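You operate a simulated robot arm through the tools that you are given. There is no shell and no other tool.

Carry out the task below with a simulated robot arm. There is one attempt and no reset: what you move stays moved.

Task
Set the stop to 60 mm, slide the bright block up to it, clamp it and fit the green pin.
Fine: at the flat vice; the short pin with that cap goes fully into the square opening of the block; leave the other pins.

It is judged by the outcome, as a careful person would: the job done as asked, and still so three seconds after it is handed in. It fails if anything else is knocked over, pushed out of place, dropped, spilled or broken. Lids that push on must go on centred and level and be pressed home; caps that screw on are set level and turned clockwise until they are tight.

Robot
A 6-joint arm with a fingered hand, fixed in place. Base frame: the origin is at the foot of the arm, x ahead of it, y to its left, z up. Lengths are in cm, angles in rad, forces in N, time in s.
With the tool pointing down near the work surface it reaches from about 30 to 70 cm from the base axis. Its first joint turns from -2.897 to 2.897 rad. Payload 4 kg.
The TCP is the grasp point between the finger pads, 2.2 cm short of the fingertips. In the tool frame z runs along the fingers and y along their closing line. Largest opening 11.2 cm; the body of the gripper starts 6 cm behind the TCP. The gripper is a hand of 4 fingers: y runs from the thumb to the fingers, the wrist lies at [0, 0, -21.8] in the tool frame.
Orientation is told as [roll, pitch, yaw] about the base's x, y, z axes, in that order, counted from this pose: with the fingers straight down and closing along the base's y, the tool's x points along the base's -x, its y along +y and its z along -z.

Tools
- The arm moves only by the tool drive_tool. Its argument "rows" is a list of rows, each a list of 6 numbers: the shift along the tool's x, y, z in units of 20 mm (1.0 is 20 mm), then the turn, a rotation vector about the tool's x, y, z in units of 6 degrees (1.0 is 6 degrees). In form: [[tx, ty, tz, ax, ay, az], ...]. A call has 1 to 20 rows; each row shifts and turns the commanded pose from where the row before left it, along the tool's axes as they then stand. A call with a number of a shift or a turn outside -1 to 1 is refused whole. Rows are played at 5 a second. More than 5 cm and 0.15 rad between two rows, and nothing of the call is played. A pose out of reach is approached as far as the arm can. The call stops where the force on the tool passes 40 N (or 10 N more than at its start, if that is more) or the arm is blocked; 0.2 s more then pass. In this call time passes only in rows, and 0.2 s behind the last. It gives the time, the measured TCP pose, the force on the tool (base axes), the opening and the grip force at its end, in the units of the frame above (readings bear some noise), with the torque about the TCP (base axes, N m) and any sound that the robot's microphone picked up.
- Cameras (640 x 400 px; columns grow to the right, rows downward): "scene" is fixed at [5.05, -65.19, 161.07]; the picture's right is [0.98, -0.20, 0.00], its down [-0.08, -0.36, -0.93] and it looks along [0.19, 0.91, -0.37] (base axes); focal length 316 px, centre (320, 200). "wrist" rides on the gripper at [6.9, 0.4, -8.3] in the tool frame; the picture's right is [-0.06, 1.00, 0.00], its down [-0.76, -0.05, -0.64] and it looks along [-0.64, -0.04, 0.77] (tool axes); focal length 243 px, centre (320, 200). There is no depth. A picture from a camera that has moved, and an enlarged one, comes with that camera's place and axes in the base frame and with its lens.
- snapshot(camera): a new picture of that camera. It takes no simulated time.
- curl_fingers(finger1, finger2, finger3, thumb_bend): sets how far each is bent, from 0 (flat) to 1 (curled in); at 0.3 the hand is open as for a grip, at 0.7 the pads meet at the TCP. One left out holds its place. A second passes; each finger stops where it meets its share of the squeeze, and holds until it gets a number again. It is the only way to open and close the hand. It gives what a move gives, with no picture; readings hold the bend of each and the force on the fingers (four entries, about 0 where the hand has none), thumb and palm.
- close_up(camera, box): a new picture of the part [left, top, right, bottom] of that camera's present view, enlarged. It takes no simulated time.
- sign_off(): hands the job in; it is judged then, once.

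Places have to be worked out from the pictures, the camera data and where the tool is seen. Open the gripper and draw the arm clear of the work before you hand the job in, unless the task says otherwise.

The tools are called after "Emit:" as a command line: name --pt "numbers of a row" for each row, then --argument value for the rest, lists and objects as JSON in quotes. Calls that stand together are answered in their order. drive_tool: Moves the arm, as the interface text tells. Its arguments: {"type":"object","properties":{"rows":{"type":"array"}},"required":["rows"]} The other tools are called the same way: curl_fingers (finger1, finger2, finger3, thumb_bend) moves the fingers one by one; snapshot (camera) takes a picture; close_up (camera, box) takes an enlarged picture of a part of a camera's view; sign_off () hands the job in.

At the start:

```text
time: 0.0
tool_pos: [29.31, 27.19, 126.95]
ee_rot: [-0.001, 0.003, 0.001]
contact_force: [-0.5, 0.6, 0.7]
ft_torque: [-0.01, -0.01, 0.04]
grip_width: 11.2
grasp_force: 0.1
shape: jaw
bend: [0.3, 0.3, 0.3, 0.3]
finger forces: [0.0, 0.0, 0.0, 0.1, 0.1, 0.1]
```

scene: 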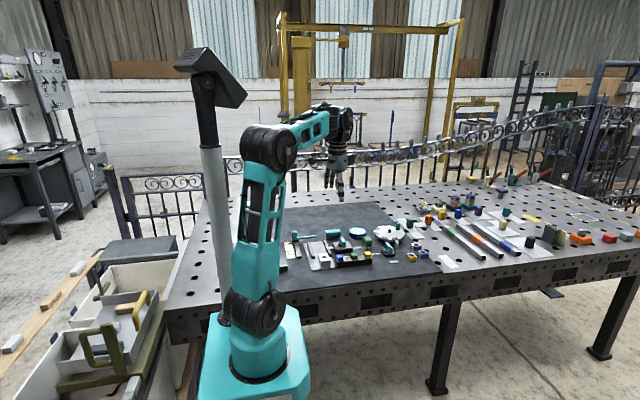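
wrist: 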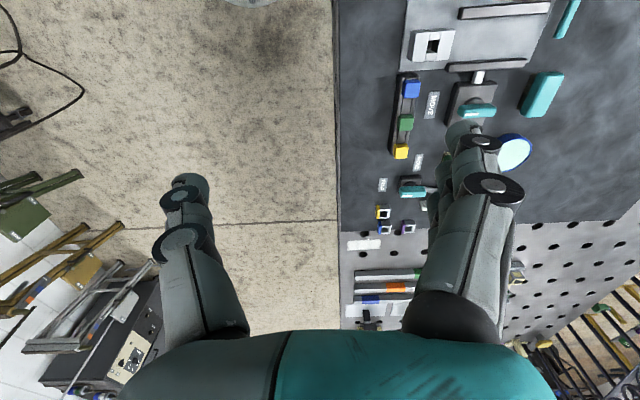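

I start by taking enlarged views of the work area to find the vice, stop, block and pins.

Emit:
close_up --camera "scene" --box '[270, 200, 450, 290]'

Emit:
close_up --camera "wrist" --box '[330, 0, 630, 180]'

Emit:
close_up --camera "wrist" --box '[330, 120, 530, 330]'

```text
3.56 times, centred on (360, 245) of scene
camera zoom: at [5.05, -65.19, 161.07], right [0.98, -0.2, 0.0], down [-0.08, -0.36, -0.93], along [0.19, 0.91, -0.37], focal length 1123 px, centre (178, 40)
```

zoom: 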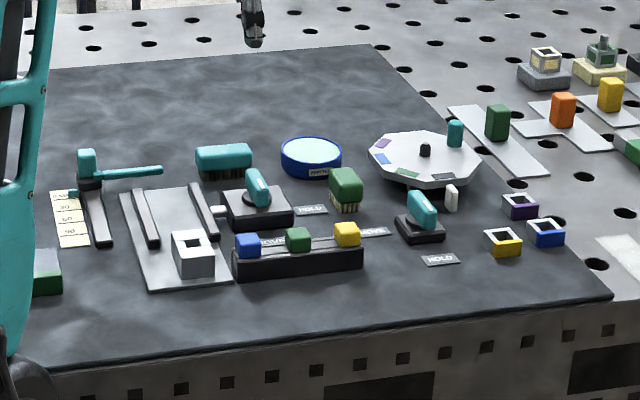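

```text
2.13 times, centred on (480, 90) of wrist
camera zoom: at [22.42, 27.55, 135.21], right [0.06, 1.0, 0.0], down [0.77, -0.05, 0.64], along [0.64, -0.04, -0.77], focal length 518 px, centre (-21, 435)
```

zoom: 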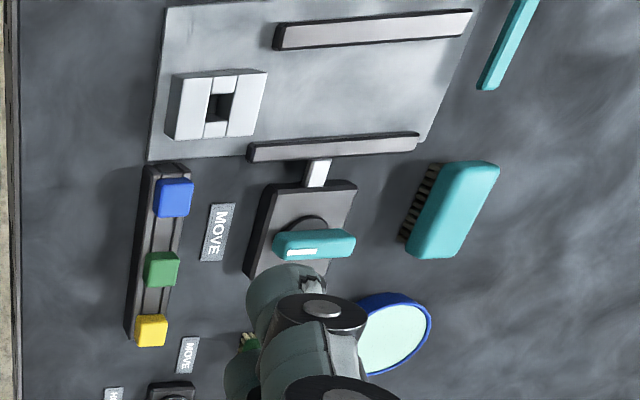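

```text
1.90 times, centred on (430, 225) of wrist
camera zoom: at [22.42, 27.55, 135.21], right [0.06, 1.0, 0.0], down [0.77, -0.05, 0.64], along [0.64, -0.04, -0.77], focal length 462 px, centre (110, 152)
```

zoom: 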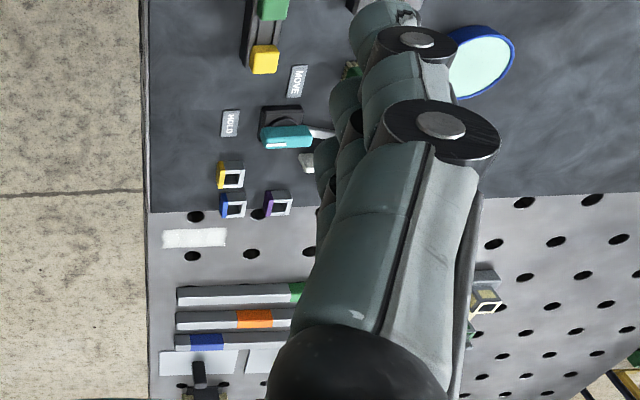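

The silver block with the square opening is at about (29, 45, 91), so the table is near z 88. The bench runs from y≈28 outward. I'll move the hand over, staying high, to get the wrist camera closer to the stop, the vice and the pin rack.

Emit:
drive_tool --pt "0.7 0.75 0.6 0 0 0" --pt "0.7 0.75 0.6 0 0 0" --pt "0.7 0.75 0.6 0 0 0" --pt "0.7 0.75 0.6 0 0 0" --pt "0.7 0.75 0.6 0 0 0" --pt "0.7 0.75 0.6 0 0 0" --pt "0.7 0.75 0.6 0 0 0" --pt "0.7 0.75 0.6 0 0 0" --pt "0.7 0.75 0.6 0 0 0" --pt "0.7 0.75 0.6 0 0 0"

Emit:
snapshot --camera "wrist"

Emit:
snapshot --camera "scene"

```text
time: 2.2
tool_pos: [15.17, 42.22, 115.03]
ee_rot: [0.003, 0.001, 0.0]
contact_force: [0.1, 0.3, 0.1]
ft_torque: [0.02, 0.0, 0.0]
grip_width: 11.19
grasp_force: 0.0
shape: jaw
bend: [0.3, 0.3, 0.3, 0.3]
finger forces: [0.0, 0.0, 0.0, 0.1, 0.1, 0.0]
```

```text
taken
camera wrist: at [8.31, 42.58, 123.35], right [0.06, 1.0, 0.0], down [0.77, -0.05, 0.64], along [0.64, -0.04, -0.77], focal length 243 px, centre (320, 200)
```

wrist: 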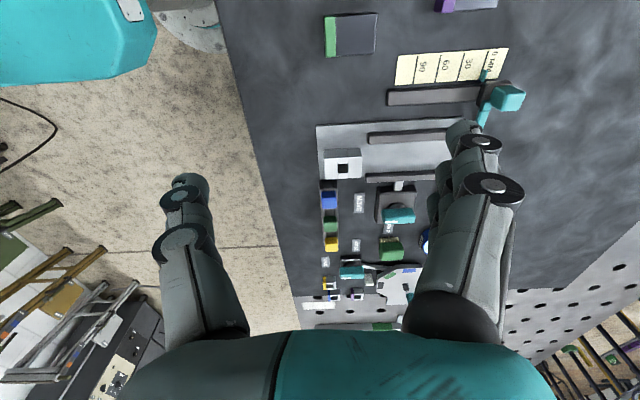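

```text
taken
```

scene: 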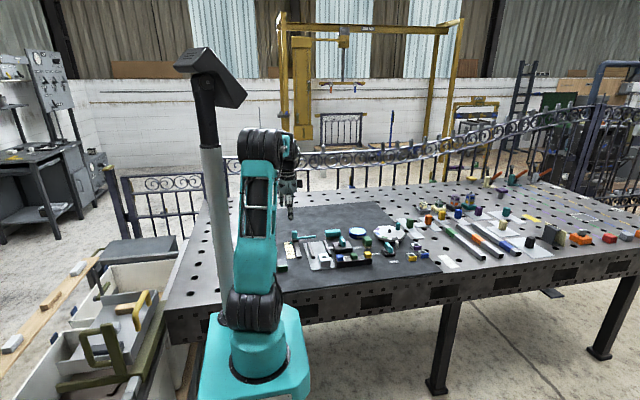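

Zooming in on the stop scale, vice and rack from here.

Emit:
close_up --camera "wrist" --box '[310, 20, 530, 160]'

Emit:
close_up --camera "wrist" --box '[300, 110, 460, 220]'

Emit:
close_up --camera "wrist" --box '[290, 180, 430, 330]'

Emit:
close_up --camera "scene" --box '[275, 225, 345, 275]'

Emit:
close_up --camera "scene" --box '[325, 225, 405, 275]'

```text
2.86 times, centred on (420, 90) of wrist
camera zoom: at [8.31, 42.58, 123.35], right [0.06, 1.0, 0.0], down [0.77, -0.05, 0.64], along [0.64, -0.04, -0.77], focal length 693 px, centre (34, 514)
```

zoom: 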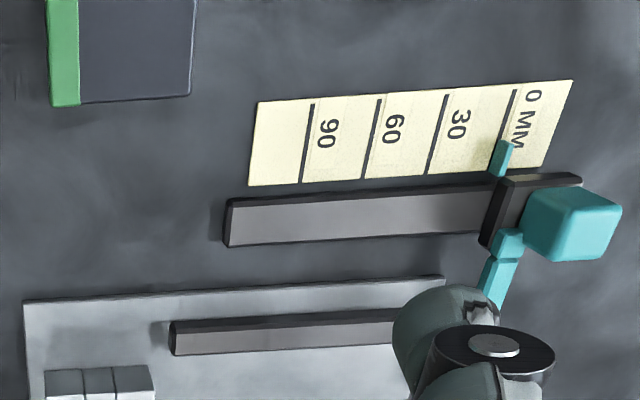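

```text
3.64 times, centred on (380, 165) of wrist
camera zoom: at [8.31, 42.58, 123.35], right [0.06, 1.0, 0.0], down [0.77, -0.05, 0.64], along [0.64, -0.04, -0.77], focal length 882 px, centre (102, 327)
```

zoom: 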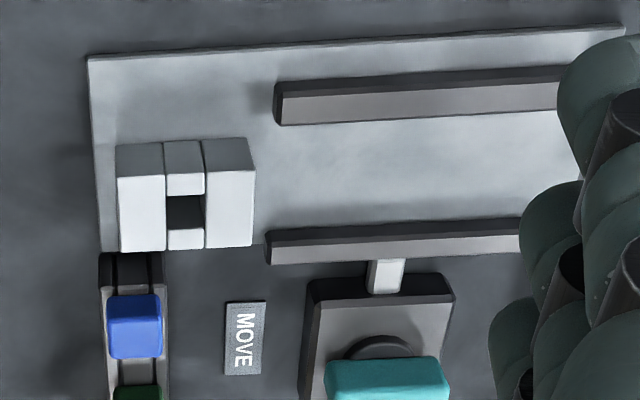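

```text
2.67 times, centred on (360, 255) of wrist
camera zoom: at [8.31, 42.58, 123.35], right [0.06, 1.0, 0.0], down [0.77, -0.05, 0.64], along [0.64, -0.04, -0.77], focal length 647 px, centre (213, 53)
```

zoom: 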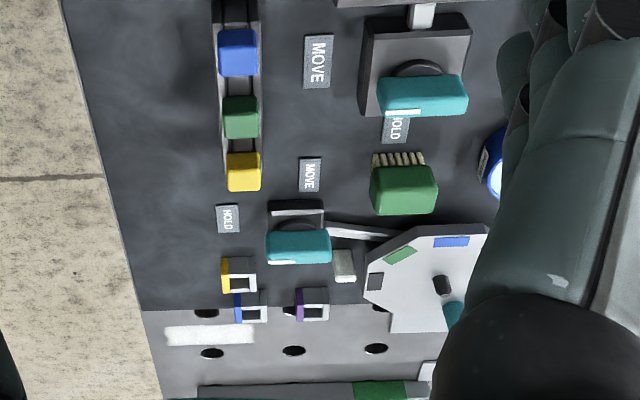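

```text
8.00 times, centred on (310, 250) of scene
camera zoom: at [5.05, -65.19, 161.07], right [0.98, -0.2, 0.0], down [-0.08, -0.36, -0.93], along [0.19, 0.91, -0.37], focal length 2528 px, centre (400, -200)
```

zoom: 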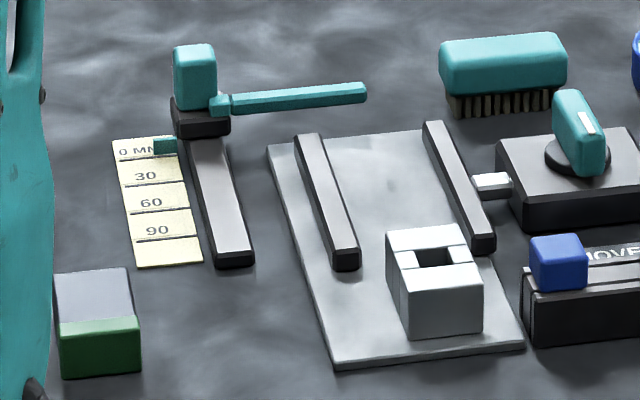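

```text
8.00 times, centred on (365, 250) of scene
camera zoom: at [5.05, -65.19, 161.07], right [0.98, -0.2, 0.0], down [-0.08, -0.36, -0.93], along [0.19, 0.91, -0.37], focal length 2528 px, centre (-40, -200)
```

zoom: 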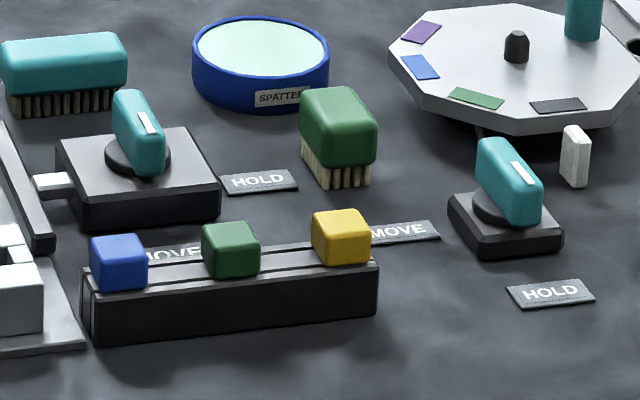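

The layout is clear now. The stop carriage, with a teal knob and rod, sits at the 0 line. The vice jaws have a lever currently at MOVE, and the green-capped pin is in the middle of the rack. I'll move above the stop knob, at about (20, 66, 92), for a close look.

Emit:
drive_tool --pt "-0.22 1 0.6 0 0 0" --pt "-0.22 1 0.6 0 0 0" --pt "-0.22 1 0.6 0 0 0" --pt "-0.22 1 0.6 0 0 0" --pt "-0.22 1 0.6 0 0 0" --pt "-0.22 1 0.6 0 0 0" --pt "-0.22 1 0.6 0 0 0" --pt "-0.22 1 0.6 0 0 0" --pt "-0.22 1 0.6 0 0 0" --pt "-0.22 1 0.6 0 0 0"

Emit:
snapshot --camera "wrist"

Emit:
close_up --camera "scene" --box '[250, 160, 410, 280]'

```text
time: 4.4
tool_pos: [19.65, 62.3, 103.02]
ee_rot: [0.001, 0.001, 0.001]
contact_force: [0.4, 1.1, -0.1]
ft_torque: [-0.01, 0.02, 0.02]
grip_width: 11.21
grasp_force: 0.0
shape: jaw
bend: [0.3, 0.3, 0.3, 0.3]
finger forces: [0.0, 0.0, 0.1, 0.1, 0.1, 0.1]
```

```text
taken
camera wrist: at [12.79, 62.7, 111.3], right [0.06, 1.0, 0.0], down [0.77, -0.05, 0.64], along [0.64, -0.04, -0.77], focal length 243 px, centre (320, 200)
```

wrist: 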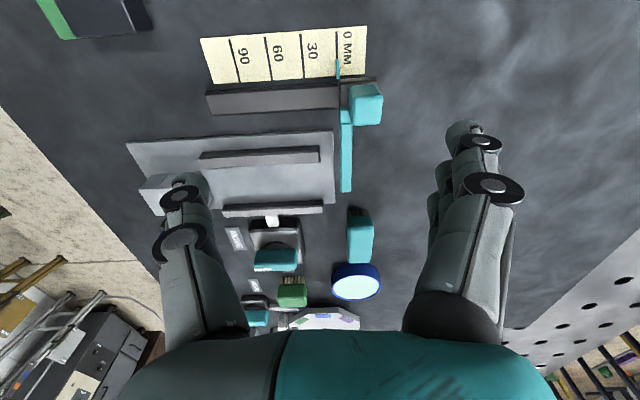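

```text
3.33 times, centred on (330, 220) of scene
camera zoom: at [5.05, -65.19, 161.07], right [0.98, -0.2, 0.0], down [-0.08, -0.36, -0.93], along [0.19, 0.91, -0.37], focal length 1053 px, centre (287, 133)
```

zoom: 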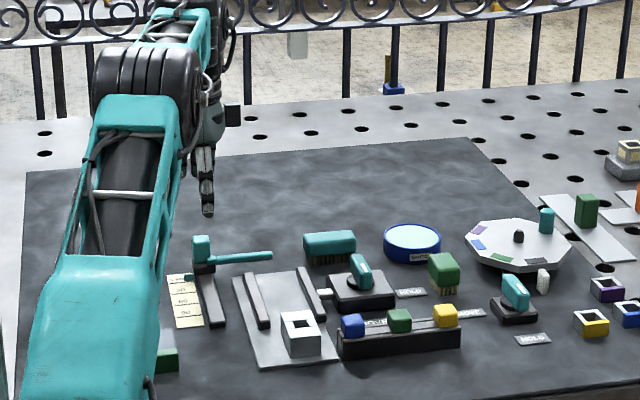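

Zooming in on the stop and scale.

Emit:
close_up --camera "wrist" --box '[190, 15, 410, 155]'

Emit:
close_up --camera "wrist" --box '[120, 120, 400, 300]'

Emit:
close_up --camera "scene" --box '[290, 190, 340, 230]'

```text
2.86 times, centred on (300, 85) of wrist
camera zoom: at [12.79, 62.7, 111.3], right [0.06, 1.0, 0.0], down [0.77, -0.05, 0.64], along [0.64, -0.04, -0.77], focal length 693 px, centre (377, 529)
```

zoom: 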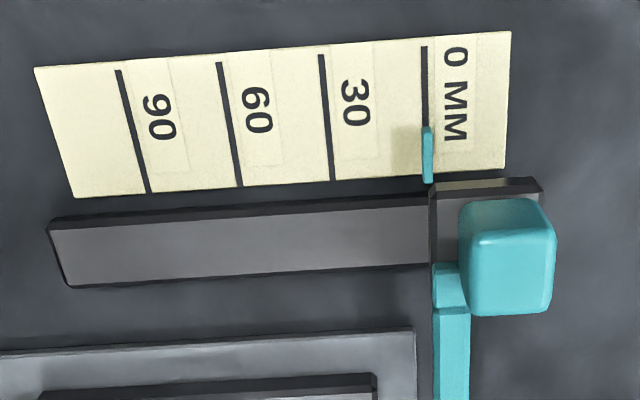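

```text
2.22 times, centred on (260, 210) of wrist
camera zoom: at [12.79, 62.7, 111.3], right [0.06, 1.0, 0.0], down [0.77, -0.05, 0.64], along [0.64, -0.04, -0.77], focal length 539 px, centre (453, 178)
```

zoom: 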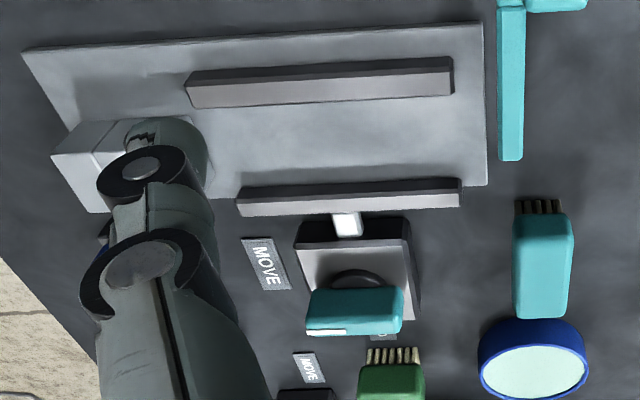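

```text
10.00 times, centred on (315, 210) of scene
camera zoom: at [5.05, -65.19, 161.07], right [0.98, -0.2, 0.0], down [-0.08, -0.36, -0.93], along [0.19, 0.91, -0.37], focal length 3160 px, centre (370, 100)
```

zoom: 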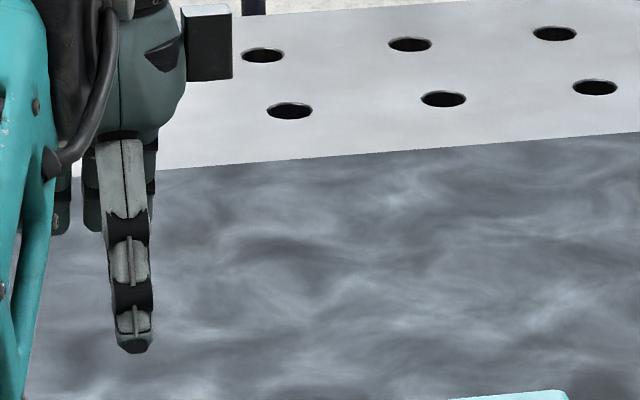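

The scale surface works out at z≈86.9, with the 0 line at y≈63.9 and the 60 line at y≈57.9. The knob is at about (19.9, 66.1) with its top near z 93. I'll move above it with the hand open.

Emit:
drive_tool --pt "0 0.63 0.5 0 0 0" --pt "0 0.63 0.5 0 0 0" --pt "0 0.63 0.5 0 0 0" --pt "0 0 0.5 0 0 0" --pt "0 0 0.5 0 0 0"

Emit:
snapshot --camera "wrist"

Emit:
close_up --camera "scene" --box '[270, 190, 350, 250]'

```text
time: 5.6
tool_pos: [20.04, 65.52, 97.92]
ee_rot: [-0.001, 0.0, 0.002]
contact_force: [0.1, -1.4, -0.1]
ft_torque: [0.01, -0.01, 0.01]
grip_width: 11.19
grasp_force: 0.0
shape: jaw
bend: [0.3, 0.3, 0.3, 0.3]
finger forces: [0.0, 0.0, 0.0, 0.0, 0.1, 0.0]
out of reach, approached as far as the arm can: row 3
```

```text
taken
camera wrist: at [13.05, 65.77, 106.22], right [0.06, 1.0, 0.0], down [0.77, -0.05, 0.64], along [0.64, -0.04, -0.77], focal length 243 px, centre (320, 200)
```

wrist: 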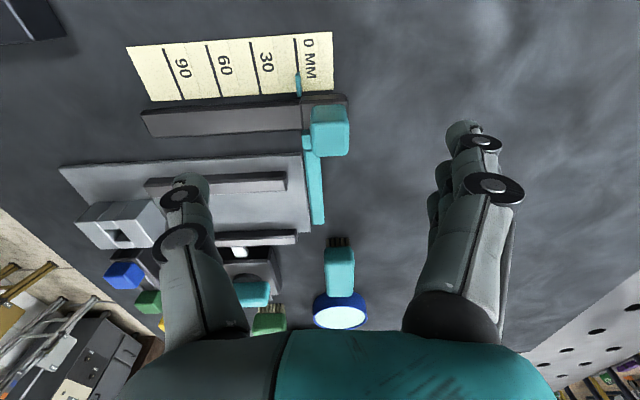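

```text
6.67 times, centred on (310, 220) of scene
camera zoom: at [5.05, -65.19, 161.07], right [0.98, -0.2, 0.0], down [-0.08, -0.36, -0.93], along [0.19, 0.91, -0.37], focal length 2106 px, centre (387, 67)
```

zoom: 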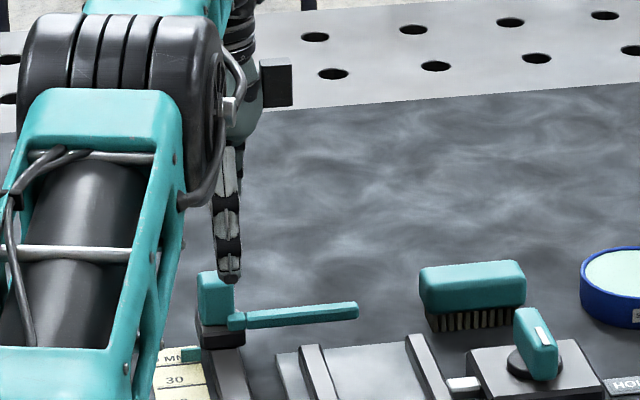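

The arm is at its reach limit here (y 65.5). That's enough, because I can hook the knob from its far side with the fingers. I'll zoom in to locate the knob precisely.

Emit:
close_up --camera "wrist" --box '[240, 60, 400, 170]'

```text
3.64 times, centred on (320, 115) of wrist
camera zoom: at [13.05, 65.77, 106.22], right [0.06, 1.0, 0.0], down [0.77, -0.05, 0.64], along [0.64, -0.04, -0.77], focal length 882 px, centre (320, 509)
```

zoom: 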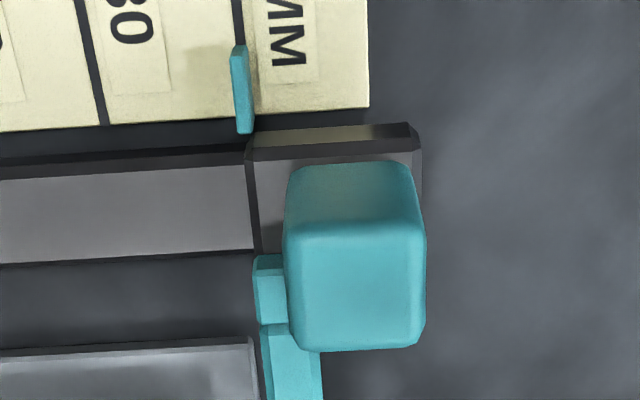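

The knob spans x 18.75–20.9, y 64.8–67.1 and z 89.3–92.3. I'll lower the open hand around it, TCP to about z 92.1.

Emit:
drive_tool --pt "0.05 -0.2 0.5 0 0 0" --pt "0.05 -0.1 0.5 0 0 0" --pt "0 0 0.6 0 0 0" --pt "0 0 0.6 0 0 0" --pt "0 0 0.4 0 0 0"

Emit:
snapshot --camera "wrist"

Emit:
close_up --camera "scene" --box '[270, 200, 350, 260]'

```text
time: 6.8
tool_pos: [19.69, 64.79, 92.81]
ee_rot: [0.002, 0.001, 0.0]
contact_force: [-0.1, -0.8, -0.1]
ft_torque: [-0.01, -0.01, 0.0]
grip_width: 11.2
grasp_force: 0.1
shape: jaw
bend: [0.3, 0.3, 0.3, 0.3]
finger forces: [0.0, 0.0, 0.1, 0.1, 0.0, 0.0]
```

```text
taken
camera wrist: at [12.76, 65.16, 100.96], right [0.06, 1.0, 0.0], down [0.77, -0.05, 0.64], along [0.64, -0.04, -0.77], focal length 243 px, centre (320, 200)
```

wrist: 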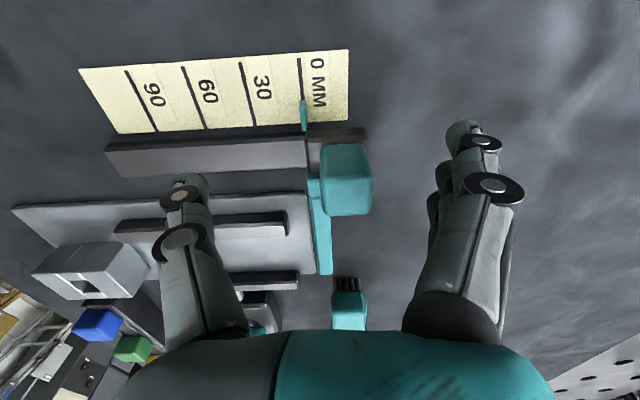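

```text
6.67 times, centred on (310, 230) of scene
camera zoom: at [5.05, -65.19, 161.07], right [0.98, -0.2, 0.0], down [-0.08, -0.36, -0.93], along [0.19, 0.91, -0.37], focal length 2106 px, centre (387, 0)
```

zoom: 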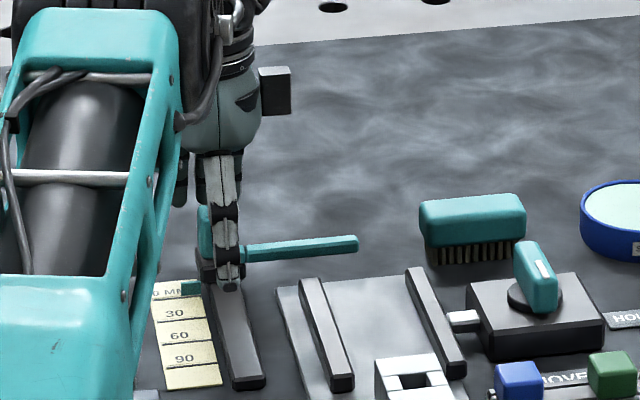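

The hand is around the knob as expected. I'll nudge +y and a little lower, then close the three fingers onto the far face of the knob.

Emit:
drive_tool --pt "0 0.2 0.15 0 0 0" --pt "0 0.15 0.15 0 0 0"

Emit:
curl_fingers --finger1 0.5 --finger2 0.5 --finger3 0.5

Emit:
snapshot --camera "wrist"

```text
time: 7.4
tool_pos: [19.68, 65.45, 92.06]
ee_rot: [-0.001, 0.001, 0.0]
contact_force: [-0.4, 0.9, -0.6]
ft_torque: [0.03, -0.02, 0.0]
grip_width: 11.16
grasp_force: 0.0
shape: jaw
bend: [0.3, 0.3, 0.3, 0.3]
finger forces: [0.0, 0.0, 0.0, 0.0, 0.0, 0.0]
```

```text
time: 8.4
tool_pos: [19.65, 65.47, 91.98]
ee_rot: [0.001, 0.001, 0.001]
contact_force: [-0.6, -0.7, 0.0]
ft_torque: [-0.01, -0.01, -0.01]
grip_width: 8.6
grasp_force: 0.1
shape: fingers
bend: [0.5, 0.5, 0.5, 0.3]
finger forces: [0.0, 0.0, 0.1, 0.0, 0.0, 0.1]
```

```text
taken
camera wrist: at [12.75, 65.85, 100.36], right [0.06, 1.0, 0.0], down [0.77, -0.05, 0.64], along [0.64, -0.04, -0.77], focal length 243 px, centre (320, 200)
```

wrist: 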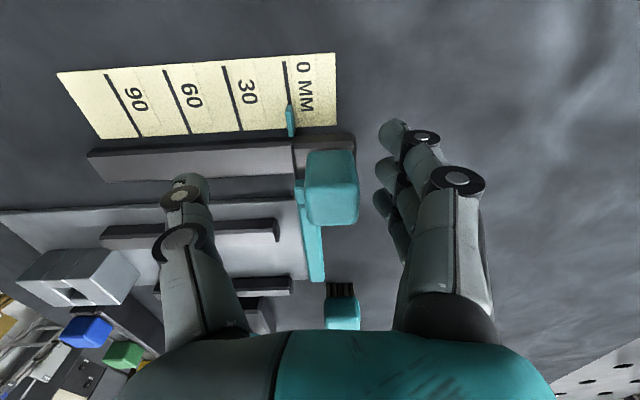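

The outer fingers would pass beside the knob and could touch the rod, so I'll close only the middle finger onto the knob's far face.

Emit:
curl_fingers --finger2 0.65

Emit:
close_up --camera "wrist" --box '[220, 50, 460, 250]'

Emit:
close_up --camera "scene" --box '[280, 215, 330, 255]'

```text
time: 9.4
tool_pos: [19.54, 65.52, 92.05]
ee_rot: [0.001, 0.002, 0.003]
contact_force: [0.2, 3.4, -1.6]
ft_torque: [0.04, -0.02, -0.01]
grip_width: 8.58
grasp_force: 1.7
shape: fingers
bend: [0.5, 0.59, 0.5, 0.3]
finger forces: [0.1, 3.6, 0.0, 0.1, 0.1, 0.0]
```

```text
2.00 times, centred on (340, 150) of wrist
camera zoom: at [12.75, 65.86, 100.36], right [0.06, 1.0, 0.0], down [0.77, -0.05, 0.64], along [0.64, -0.04, -0.77], focal length 485 px, centre (280, 300)
```

zoom: 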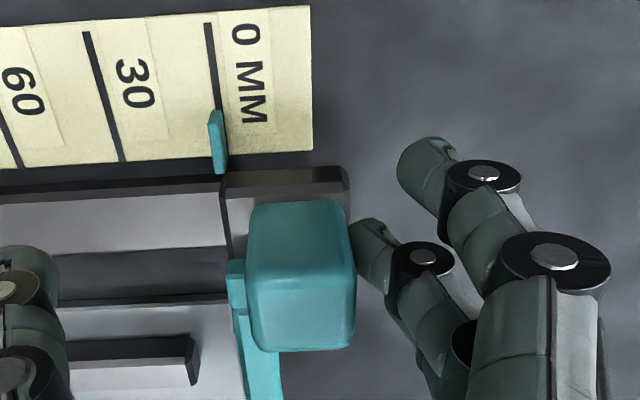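

```text
10.00 times, centred on (305, 235) of scene
camera zoom: at [5.05, -65.19, 161.07], right [0.98, -0.2, 0.0], down [-0.08, -0.36, -0.93], along [0.19, 0.91, -0.37], focal length 3160 px, centre (470, -150)
```

zoom: 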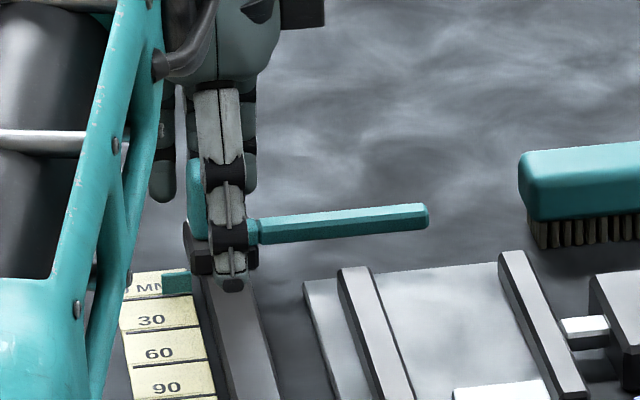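

The middle finger is touching the knob (3.6 N). I'll push the carriage in -y, stopping short of 60 to check the reading.

Emit:
drive_tool --pt "0 -0.2 0 0 0 0" --pt "0 -0.4 0 0 0 0" --pt "0 -0.4 0 0 0 0" --pt "0 -0.4 0 0 0 0" --pt "0 -0.4 0 0 0 0" --pt "0 -0.4 0 0 0 0" --pt "0 -0.3 0 0 0 0"

Emit:
snapshot --camera "wrist"

Emit:
close_up --camera "wrist" --box '[220, 50, 460, 250]'

```text
time: 11.0
tool_pos: [19.65, 60.63, 91.97]
ee_rot: [-0.001, 0.002, 0.001]
contact_force: [0.5, -0.5, 0.1]
ft_torque: [-0.03, -0.01, 0.01]
grip_width: 8.59
grasp_force: 0.1
shape: fingers
bend: [0.5, 0.65, 0.5, 0.3]
finger forces: [0.1, 0.2, 0.0, 0.0, 0.0, 0.0]
```

```text
taken
camera wrist: at [12.79, 60.87, 100.37], right [0.06, 1.0, 0.0], down [0.77, -0.05, 0.64], along [0.64, -0.04, -0.77], focal length 243 px, centre (320, 200)
```

wrist: 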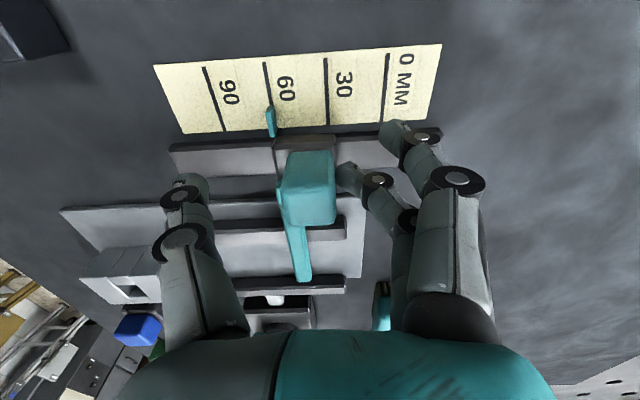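

```text
2.00 times, centred on (340, 150) of wrist
camera zoom: at [12.79, 60.87, 100.37], right [0.06, 1.0, 0.0], down [0.77, -0.05, 0.64], along [0.64, -0.04, -0.77], focal length 485 px, centre (280, 300)
```

zoom: 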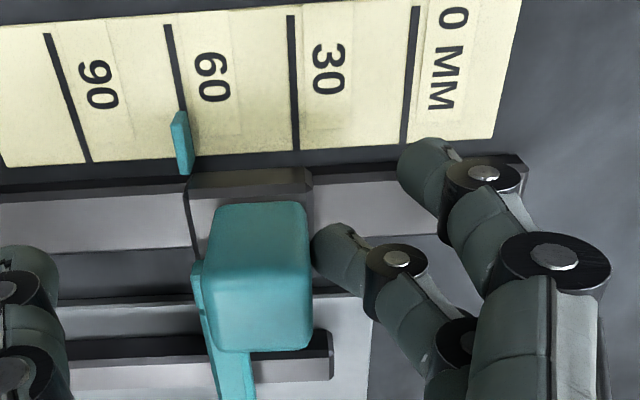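

The pointer is close to the 60 line, but the view is oblique. I'll back off, raise the hand and shift so the camera looks at the pointer without sideways parallax.

Emit:
drive_tool --pt "0 0.25 0 0 0 0" --pt "0 0 -0.8 0 0 0" --pt "0 0 -0.8 0 0 0" --pt "0 0 -0.8 0 0 0" --pt "0 0 -0.8 0 0 0" --pt "0 -0.8 0 0 0 0" --pt "0 -0.8 0 0 0 0"

Emit:
snapshot --camera "wrist"

Emit:
close_up --camera "wrist" --box '[260, 50, 380, 150]'

```text
time: 12.6
tool_pos: [19.57, 57.82, 98.63]
ee_rot: [-0.003, 0.003, 0.002]
contact_force: [0.0, 0.1, 0.7]
ft_torque: [0.01, 0.02, -0.01]
grip_width: 8.59
grasp_force: 0.0
shape: fingers
bend: [0.5, 0.65, 0.5, 0.3]
finger forces: [0.0, 0.1, 0.0, 0.1, 0.1, 0.1]
```

```text
taken
camera wrist: at [12.78, 58.22, 106.81], right [0.06, 1.0, 0.0], down [0.77, -0.05, 0.64], along [0.64, -0.04, -0.77], focal length 243 px, centre (320, 200)
```

wrist: 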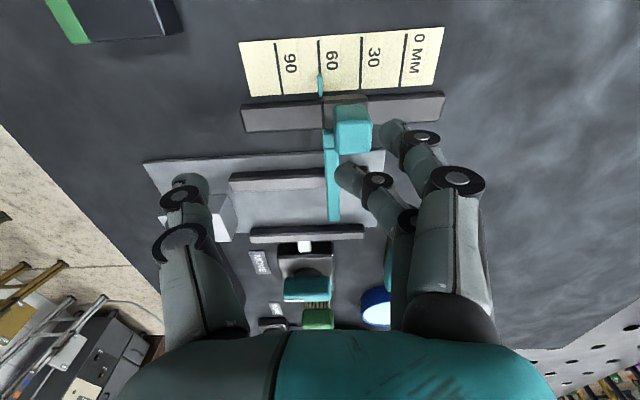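

```text
4.00 times, centred on (320, 100) of wrist
camera zoom: at [12.78, 58.22, 106.81], right [0.06, 1.0, 0.0], down [0.77, -0.05, 0.64], along [0.64, -0.04, -0.77], focal length 970 px, centre (320, 600)
```

zoom: 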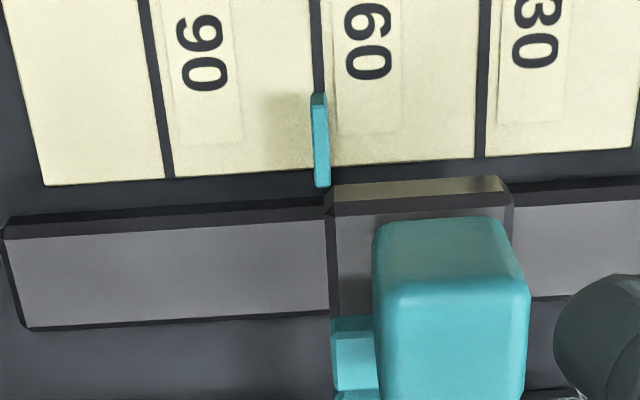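

The pointer looks to be right on the 60 line. I'll zoom further to verify.

Emit:
close_up --camera "wrist" --box '[290, 40, 350, 110]'

```text
5.71 times, centred on (320, 75) of wrist
camera zoom: at [12.78, 58.22, 106.81], right [0.06, 1.0, 0.0], down [0.77, -0.05, 0.64], along [0.64, -0.04, -0.77], focal length 1386 px, centre (320, 914)
```

zoom: 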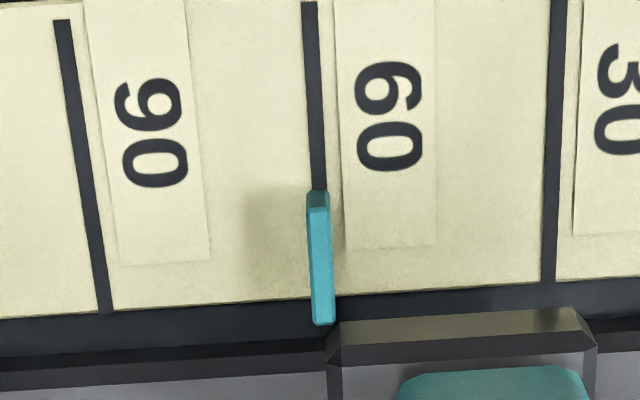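

The pointer is on the 60 mm line to within about 0.3 mm. Now I'll raise the hand and move over to the block and vice for a close look.

Emit:
drive_tool --pt "0 0 -0.8 0 0 0" --pt "0 0 -0.8 0 0 0" --pt "-0.2 -0.9 0 0 0 0" --pt "-0.2 -0.9 0 0 0 0" --pt "-0.2 -0.9 0 0 0 0" --pt "-0.2 -0.9 0 0 0 0" --pt "-0.2 -0.9 0 0 0 0" --pt "-0.2 -0.9 0 0 0 0"

Emit:
curl_fingers --finger1 0.3 --finger2 0.3 --finger3 0.3

Emit:
snapshot --camera "wrist"

Emit:
close_up --camera "scene" --box '[290, 225, 360, 275]'

```text
time: 14.4
tool_pos: [22.13, 46.89, 101.55]
ee_rot: [0.001, 0.0, 0.0]
contact_force: [-0.6, 0.6, -0.9]
ft_torque: [0.02, 0.02, -0.01]
grip_width: 8.57
grasp_force: 0.0
shape: fingers
bend: [0.5, 0.65, 0.5, 0.3]
finger forces: [0.1, 0.1, 0.0, 0.0, 0.0, 0.1]
```

```text
time: 15.4
tool_pos: [22.16, 46.9, 101.5]
ee_rot: [-0.001, 0.002, 0.001]
contact_force: [-0.1, 0.7, 0.1]
ft_torque: [0.0, -0.03, -0.02]
grip_width: 11.3
grasp_force: 0.0
shape: fingers
bend: [0.3, 0.3, 0.3, 0.3]
finger forces: [0.0, 0.0, 0.0, 0.1, 0.0, 0.1]
```

```text
taken
camera wrist: at [15.3, 47.32, 109.89], right [0.06, 1.0, 0.0], down [0.77, -0.05, 0.64], along [0.64, -0.04, -0.77], focal length 243 px, centre (320, 200)
```

wrist: 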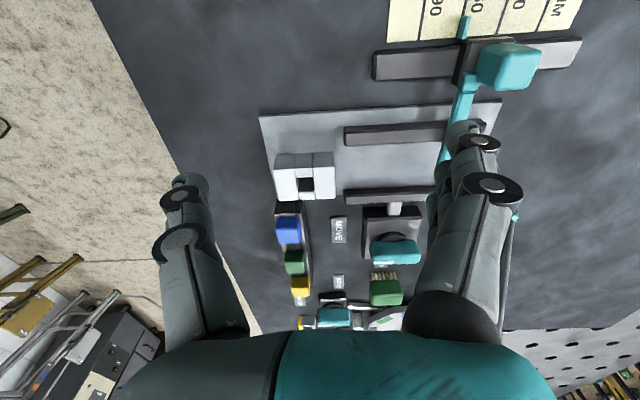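

```text
8.00 times, centred on (325, 250) of scene
camera zoom: at [5.05, -65.19, 161.07], right [0.98, -0.2, 0.0], down [-0.08, -0.36, -0.93], along [0.19, 0.91, -0.37], focal length 2528 px, centre (280, -200)
```

zoom: 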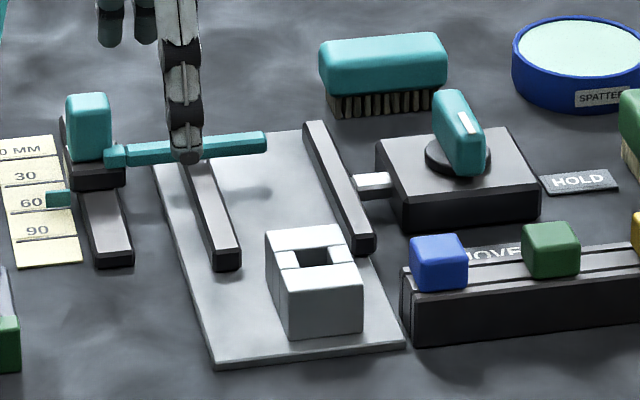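

Zooming in on the block and jaws to measure alignment.

Emit:
close_up --camera "wrist" --box '[250, 90, 450, 220]'

Emit:
close_up --camera "wrist" --box '[260, 190, 440, 330]'

```text
3.08 times, centred on (350, 155) of wrist
camera zoom: at [15.3, 47.32, 109.89], right [0.06, 1.0, 0.0], down [0.77, -0.05, 0.64], along [0.64, -0.04, -0.77], focal length 746 px, centre (228, 338)
```

zoom: 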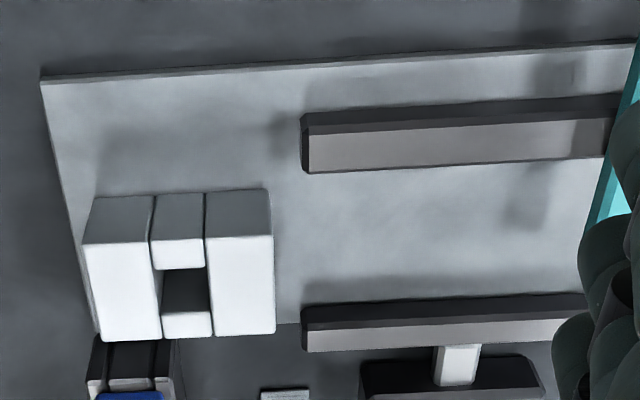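

```text
2.86 times, centred on (350, 260) of wrist
camera zoom: at [15.3, 47.32, 109.89], right [0.06, 1.0, 0.0], down [0.77, -0.05, 0.64], along [0.64, -0.04, -0.77], focal length 693 px, centre (234, 29)
```

zoom: 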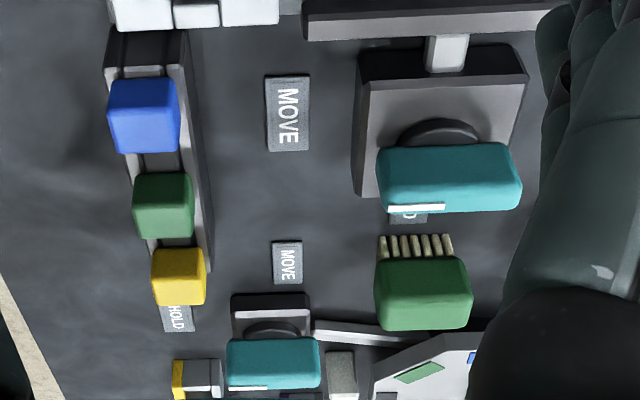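

The block measures about 4 × 6 cm, centred near (29.95, 44.9) with its top at z 89.75 and its sides square to the axes. The jaw gap runs from x≈26.5 to 32.7, and the stop bar face is at y≈58, so the block has to slide about 10 cm in +y. I'll curl the fingers in free air to check whether the thumb alone can serve as a pusher.

Emit:
curl_fingers --finger1 1.0 --finger2 1.0 --finger3 1.0 --thumb_bend 0.3

Emit:
snapshot --camera "wrist"

Emit:
close_up --camera "scene" --box '[270, 170, 370, 250]'

```text
time: 16.4
tool_pos: [22.11, 47.06, 101.49]
ee_rot: [0.001, 0.003, 0.001]
contact_force: [0.2, -0.3, -0.2]
ft_torque: [0.03, 0.01, -0.01]
grip_width: 4.86
grasp_force: 0.0
shape: fingers
bend: [1.0, 1.0, 1.0, 0.3]
finger forces: [0.0, 0.0, 0.0, 0.0, 0.0, 0.1]
```

```text
taken
camera wrist: at [15.3, 47.32, 109.89], right [0.06, 1.0, 0.0], down [0.77, -0.05, 0.64], along [0.64, -0.04, -0.77], focal length 243 px, centre (320, 200)
```

wrist: 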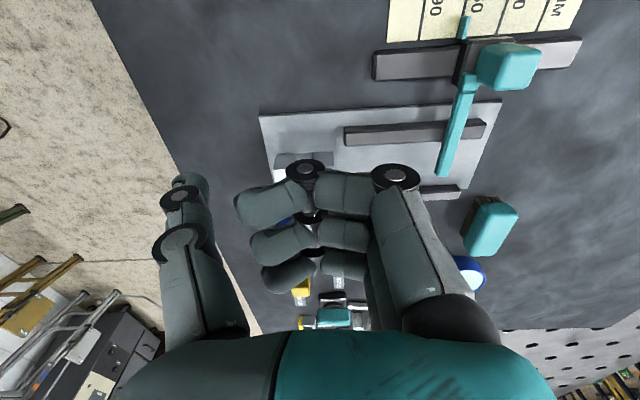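

```text
5.00 times, centred on (320, 210) of scene
camera zoom: at [5.05, -65.19, 161.07], right [0.98, -0.2, 0.0], down [-0.08, -0.36, -0.93], along [0.19, 0.91, -0.37], focal length 1580 px, centre (320, 150)
```

zoom: 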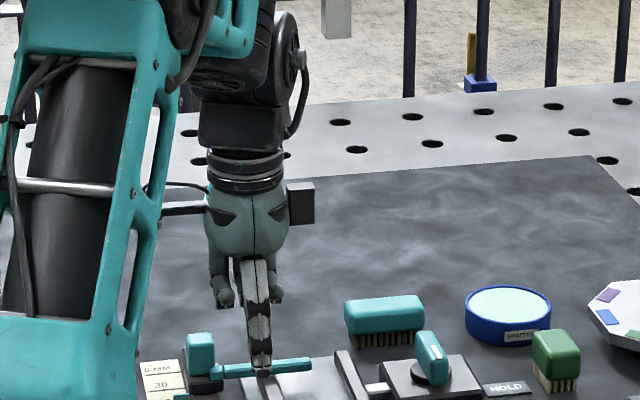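

With the fingers fully curled they sit about 5 cm above the thumb tip, so the thumb makes a good pusher with its pad facing +y. I'll position it behind the block's -y face, first at a safe height.

Emit:
drive_tool --pt "-0.8 -0.1 0 0 0 0" --pt "-0.8 -0.1 0 0 0 0" --pt "-0.8 -0.1 0.3 0 0 0" --pt "-0.8 -0.1 0.6 0 0 0" --pt "-0.72 -0.1 0.8 0 0 0" --pt "0 0 0.8 0 0 0"

Emit:
snapshot --camera "wrist"

Emit:
close_up --camera "scene" --box '[290, 220, 370, 280]'

```text
time: 17.8
tool_pos: [29.91, 45.96, 96.68]
ee_rot: [0.002, 0.0, 0.001]
contact_force: [-0.3, 1.2, -0.2]
ft_torque: [0.0, -0.01, -0.04]
grip_width: 4.9
grasp_force: 0.0
shape: fingers
bend: [1.0, 1.0, 1.0, 0.3]
finger forces: [0.1, 0.0, 0.0, 0.0, 0.0, 0.0]
```

```text
taken
camera wrist: at [23.05, 46.4, 105.04], right [0.06, 1.0, 0.0], down [0.77, -0.05, 0.64], along [0.64, -0.04, -0.77], focal length 243 px, centre (320, 200)
```

wrist: 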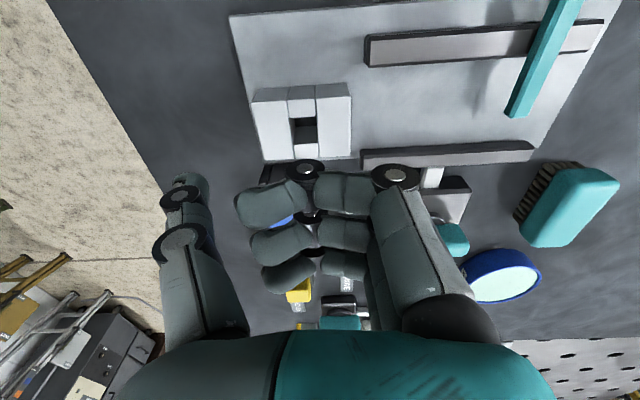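

```text
6.67 times, centred on (330, 250) of scene
camera zoom: at [5.05, -65.19, 161.07], right [0.98, -0.2, 0.0], down [-0.08, -0.36, -0.93], along [0.19, 0.91, -0.37], focal length 2106 px, centre (253, -133)
```

zoom: 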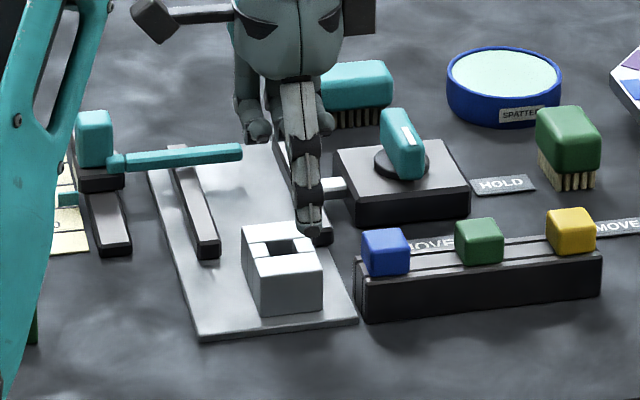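

The thumb is lined up behind the block, though its tip may hang about 3 cm below the TCP at this bend. I'll lower in steps and check.

Emit:
drive_tool --pt "0 0 0.5 0 0 0" --pt "0 0 0.5 0 0 0" --pt "0 0 0.5 0 0 0" --pt "0 0 0.4 0 0 0" --pt "0 0 0.3 0 0 0"

Emit:
close_up --camera "scene" --box '[310, 230, 360, 270]'

Emit:
close_up --camera "wrist" --box '[120, 60, 400, 260]'

```text
time: 19.0
tool_pos: [29.94, 46.12, 92.14]
ee_rot: [-0.001, -0.001, -0.002]
contact_force: [0.5, 0.4, -0.4]
ft_torque: [-0.05, 0.01, 0.02]
grip_width: 4.89
grasp_force: 0.1
shape: fingers
bend: [1.0, 1.0, 1.0, 0.3]
finger forces: [0.0, 0.1, 0.0, 0.1, 0.1, 0.0]
```

```text
10.00 times, centred on (335, 250) of scene
camera zoom: at [5.05, -65.19, 161.07], right [0.98, -0.2, 0.0], down [-0.08, -0.36, -0.93], along [0.19, 0.91, -0.37], focal length 3160 px, centre (170, -300)
```

zoom: 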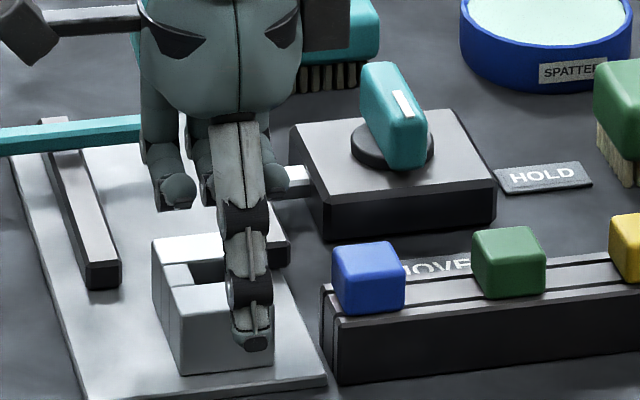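

```text
2.00 times, centred on (260, 160) of wrist
camera zoom: at [23.03, 46.5, 100.57], right [0.06, 1.0, 0.0], down [0.77, -0.05, 0.64], along [0.64, -0.04, -0.77], focal length 485 px, centre (440, 280)
```

zoom: 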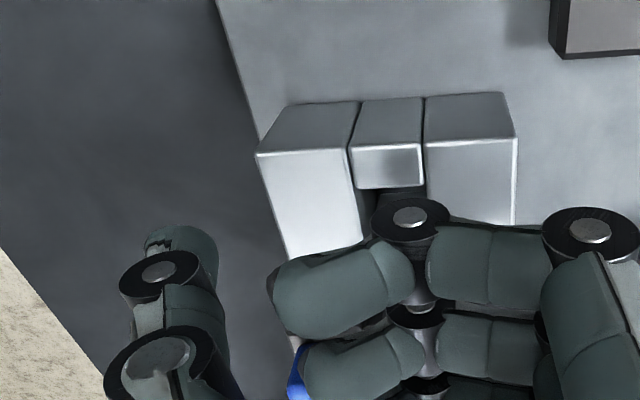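

The thumb tip is behind the block, about 0.4 cm to the right of its centre, with the tip near z 89.3. I'll shift slightly in -x, go down 1.3 cm, then advance slowly until it touches the block.

Emit:
drive_tool --pt "0.2 0 0.25 0 0 0" --pt "0 0 0.2 0 0 0" --pt "0 0 0.2 0 0 0" --pt "0 0.2 0 0 0 0" --pt "0 0.2 0 0 0 0" --pt "0 0.2 0 0 0 0"

Emit:
close_up --camera "scene" --box '[310, 230, 360, 270]'

Emit:
close_up --camera "wrist" --box '[120, 60, 400, 260]'

```text
time: 20.4
tool_pos: [29.53, 47.34, 90.93]
ee_rot: [0.0, 0.002, 0.0]
contact_force: [0.0, 0.8, -0.6]
ft_torque: [-0.01, 0.03, 0.02]
grip_width: 4.88
grasp_force: 0.2
shape: fingers
bend: [1.0, 1.0, 1.0, 0.3]
finger forces: [0.1, 0.1, 0.1, 0.0, 0.0, 0.1]
```

```text
10.00 times, centred on (335, 250) of scene
camera zoom: at [5.05, -65.19, 161.07], right [0.98, -0.2, 0.0], down [-0.08, -0.36, -0.93], along [0.19, 0.91, -0.37], focal length 3160 px, centre (170, -300)
```

zoom: 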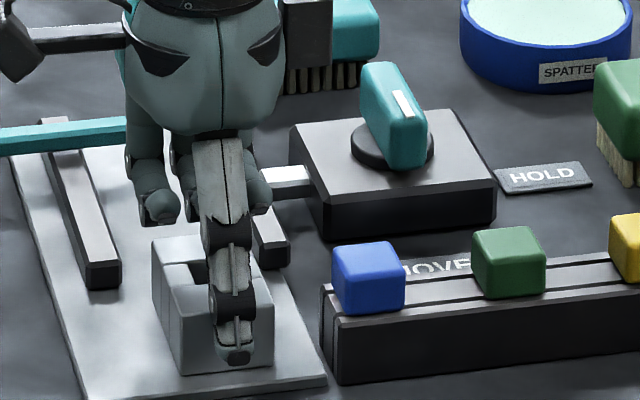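

```text
2.00 times, centred on (260, 160) of wrist
camera zoom: at [22.61, 47.63, 99.22], right [0.06, 1.0, 0.0], down [0.77, -0.05, 0.64], along [0.64, -0.04, -0.77], focal length 485 px, centre (440, 280)
```

zoom: 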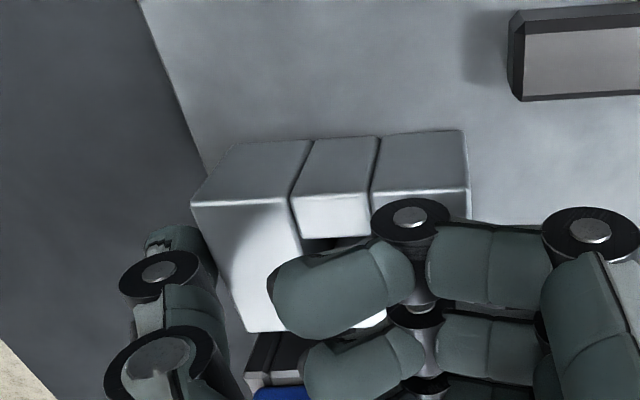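

The thumb pad is about to touch the block. I'll push it along +y most of the way, leaving about 2 cm to the stop.

Emit:
drive_tool --pt "0 0.2 0 0 0 0" --pt "0 0.3 0 0 0 0" --pt "0 0.4 0 0 0 0" --pt "0 0.4 0 0 0 0" --pt "0 0.4 0 0 0 0" --pt "0 0.4 0 0 0 0" --pt "0 0.4 0 0 0 0" --pt "0 0.4 0 0 0 0" --pt "0 0.4 0 0 0 0" --pt "0 0.4 0 0 0 0" --pt "0 0.4 0 0 0 0"

Emit:
close_up --camera "scene" --box '[290, 220, 360, 275]'

Emit:
snapshot --camera "wrist"

```text
time: 22.8
tool_pos: [29.51, 55.54, 91.07]
ee_rot: [0.0, 0.002, 0.003]
contact_force: [0.7, -1.8, 0.7]
ft_torque: [-0.02, -0.02, 0.02]
grip_width: 4.98
grasp_force: 1.1
shape: fingers
bend: [1.0, 1.0, 1.0, 0.29]
finger forces: [0.0, 0.0, 0.1, 0.1, 1.4, 0.0]
```

```text
7.27 times, centred on (325, 248) of scene
camera zoom: at [5.05, -65.19, 161.07], right [0.98, -0.2, 0.0], down [-0.08, -0.36, -0.93], along [0.19, 0.91, -0.37], focal length 2298 px, centre (284, -146)
```

zoom: 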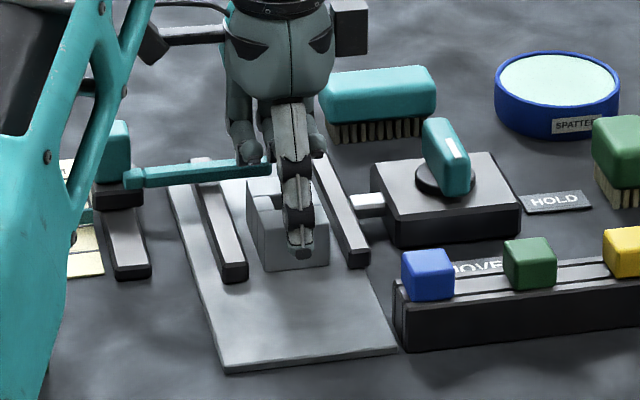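

```text
taken
camera wrist: at [22.63, 55.86, 99.29], right [0.06, 1.0, 0.0], down [0.77, -0.05, 0.64], along [0.64, -0.04, -0.77], focal length 243 px, centre (320, 200)
```

wrist: 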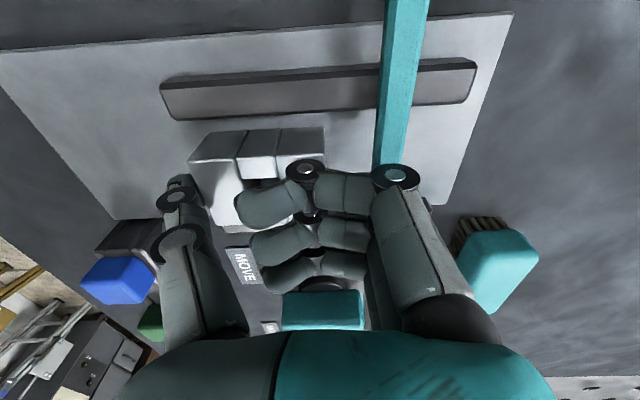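

The block slides easily at about 1.4 N. I'll zoom to measure the remaining gap to the bar.

Emit:
close_up --camera "wrist" --box '[180, 60, 460, 220]'

```text
2.29 times, centred on (320, 140) of wrist
camera zoom: at [22.63, 55.86, 99.29], right [0.06, 1.0, 0.0], down [0.77, -0.05, 0.64], along [0.64, -0.04, -0.77], focal length 555 px, centre (320, 337)
```

zoom: 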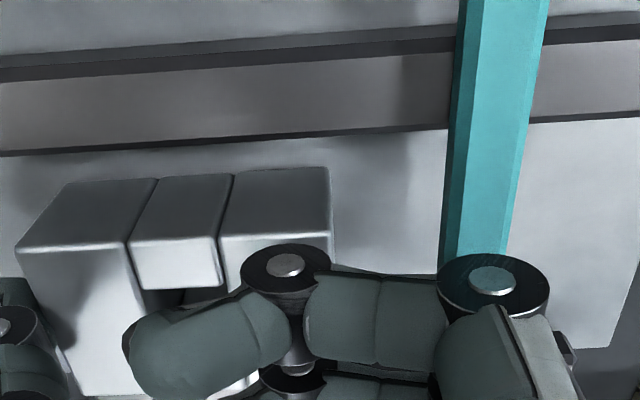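

The block's far face is at y≈55.8 and the bar face at about 58.0. I'll advance 1.7 cm, then close the rest in small steps.

Emit:
drive_tool --pt "0 0.2 0 0 0 0" --pt "0 0.2 0 0 0 0" --pt "0 0.2 0 0 0 0" --pt "0 0.15 0 0 0 0" --pt "0 0.1 0 0 0 0"

Emit:
close_up --camera "wrist" --box '[200, 0, 440, 220]'

```text
time: 24.0
tool_pos: [29.61, 57.14, 91.05]
ee_rot: [0.001, -0.001, -0.001]
contact_force: [-0.5, -1.5, 0.6]
ft_torque: [-0.07, -0.03, 0.03]
grip_width: 4.98
grasp_force: 1.0
shape: fingers
bend: [1.0, 1.0, 1.0, 0.29]
finger forces: [0.0, 0.0, 0.0, 0.0, 2.0, 0.0]
```

```text
1.82 times, centred on (320, 110) of wrist
camera zoom: at [22.64, 57.55, 99.32], right [0.06, 1.0, 0.0], down [0.77, -0.05, 0.64], along [0.64, -0.04, -0.77], focal length 441 px, centre (320, 364)
```

zoom: 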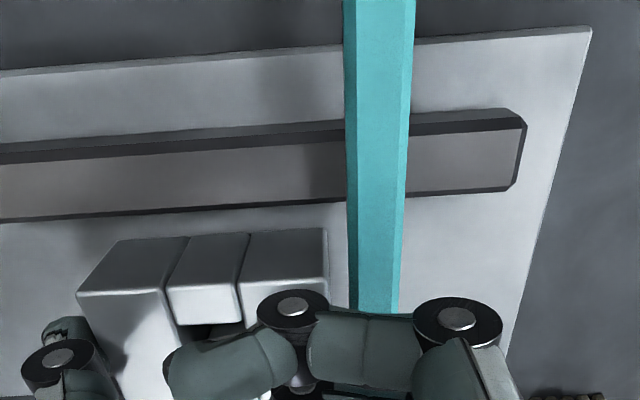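

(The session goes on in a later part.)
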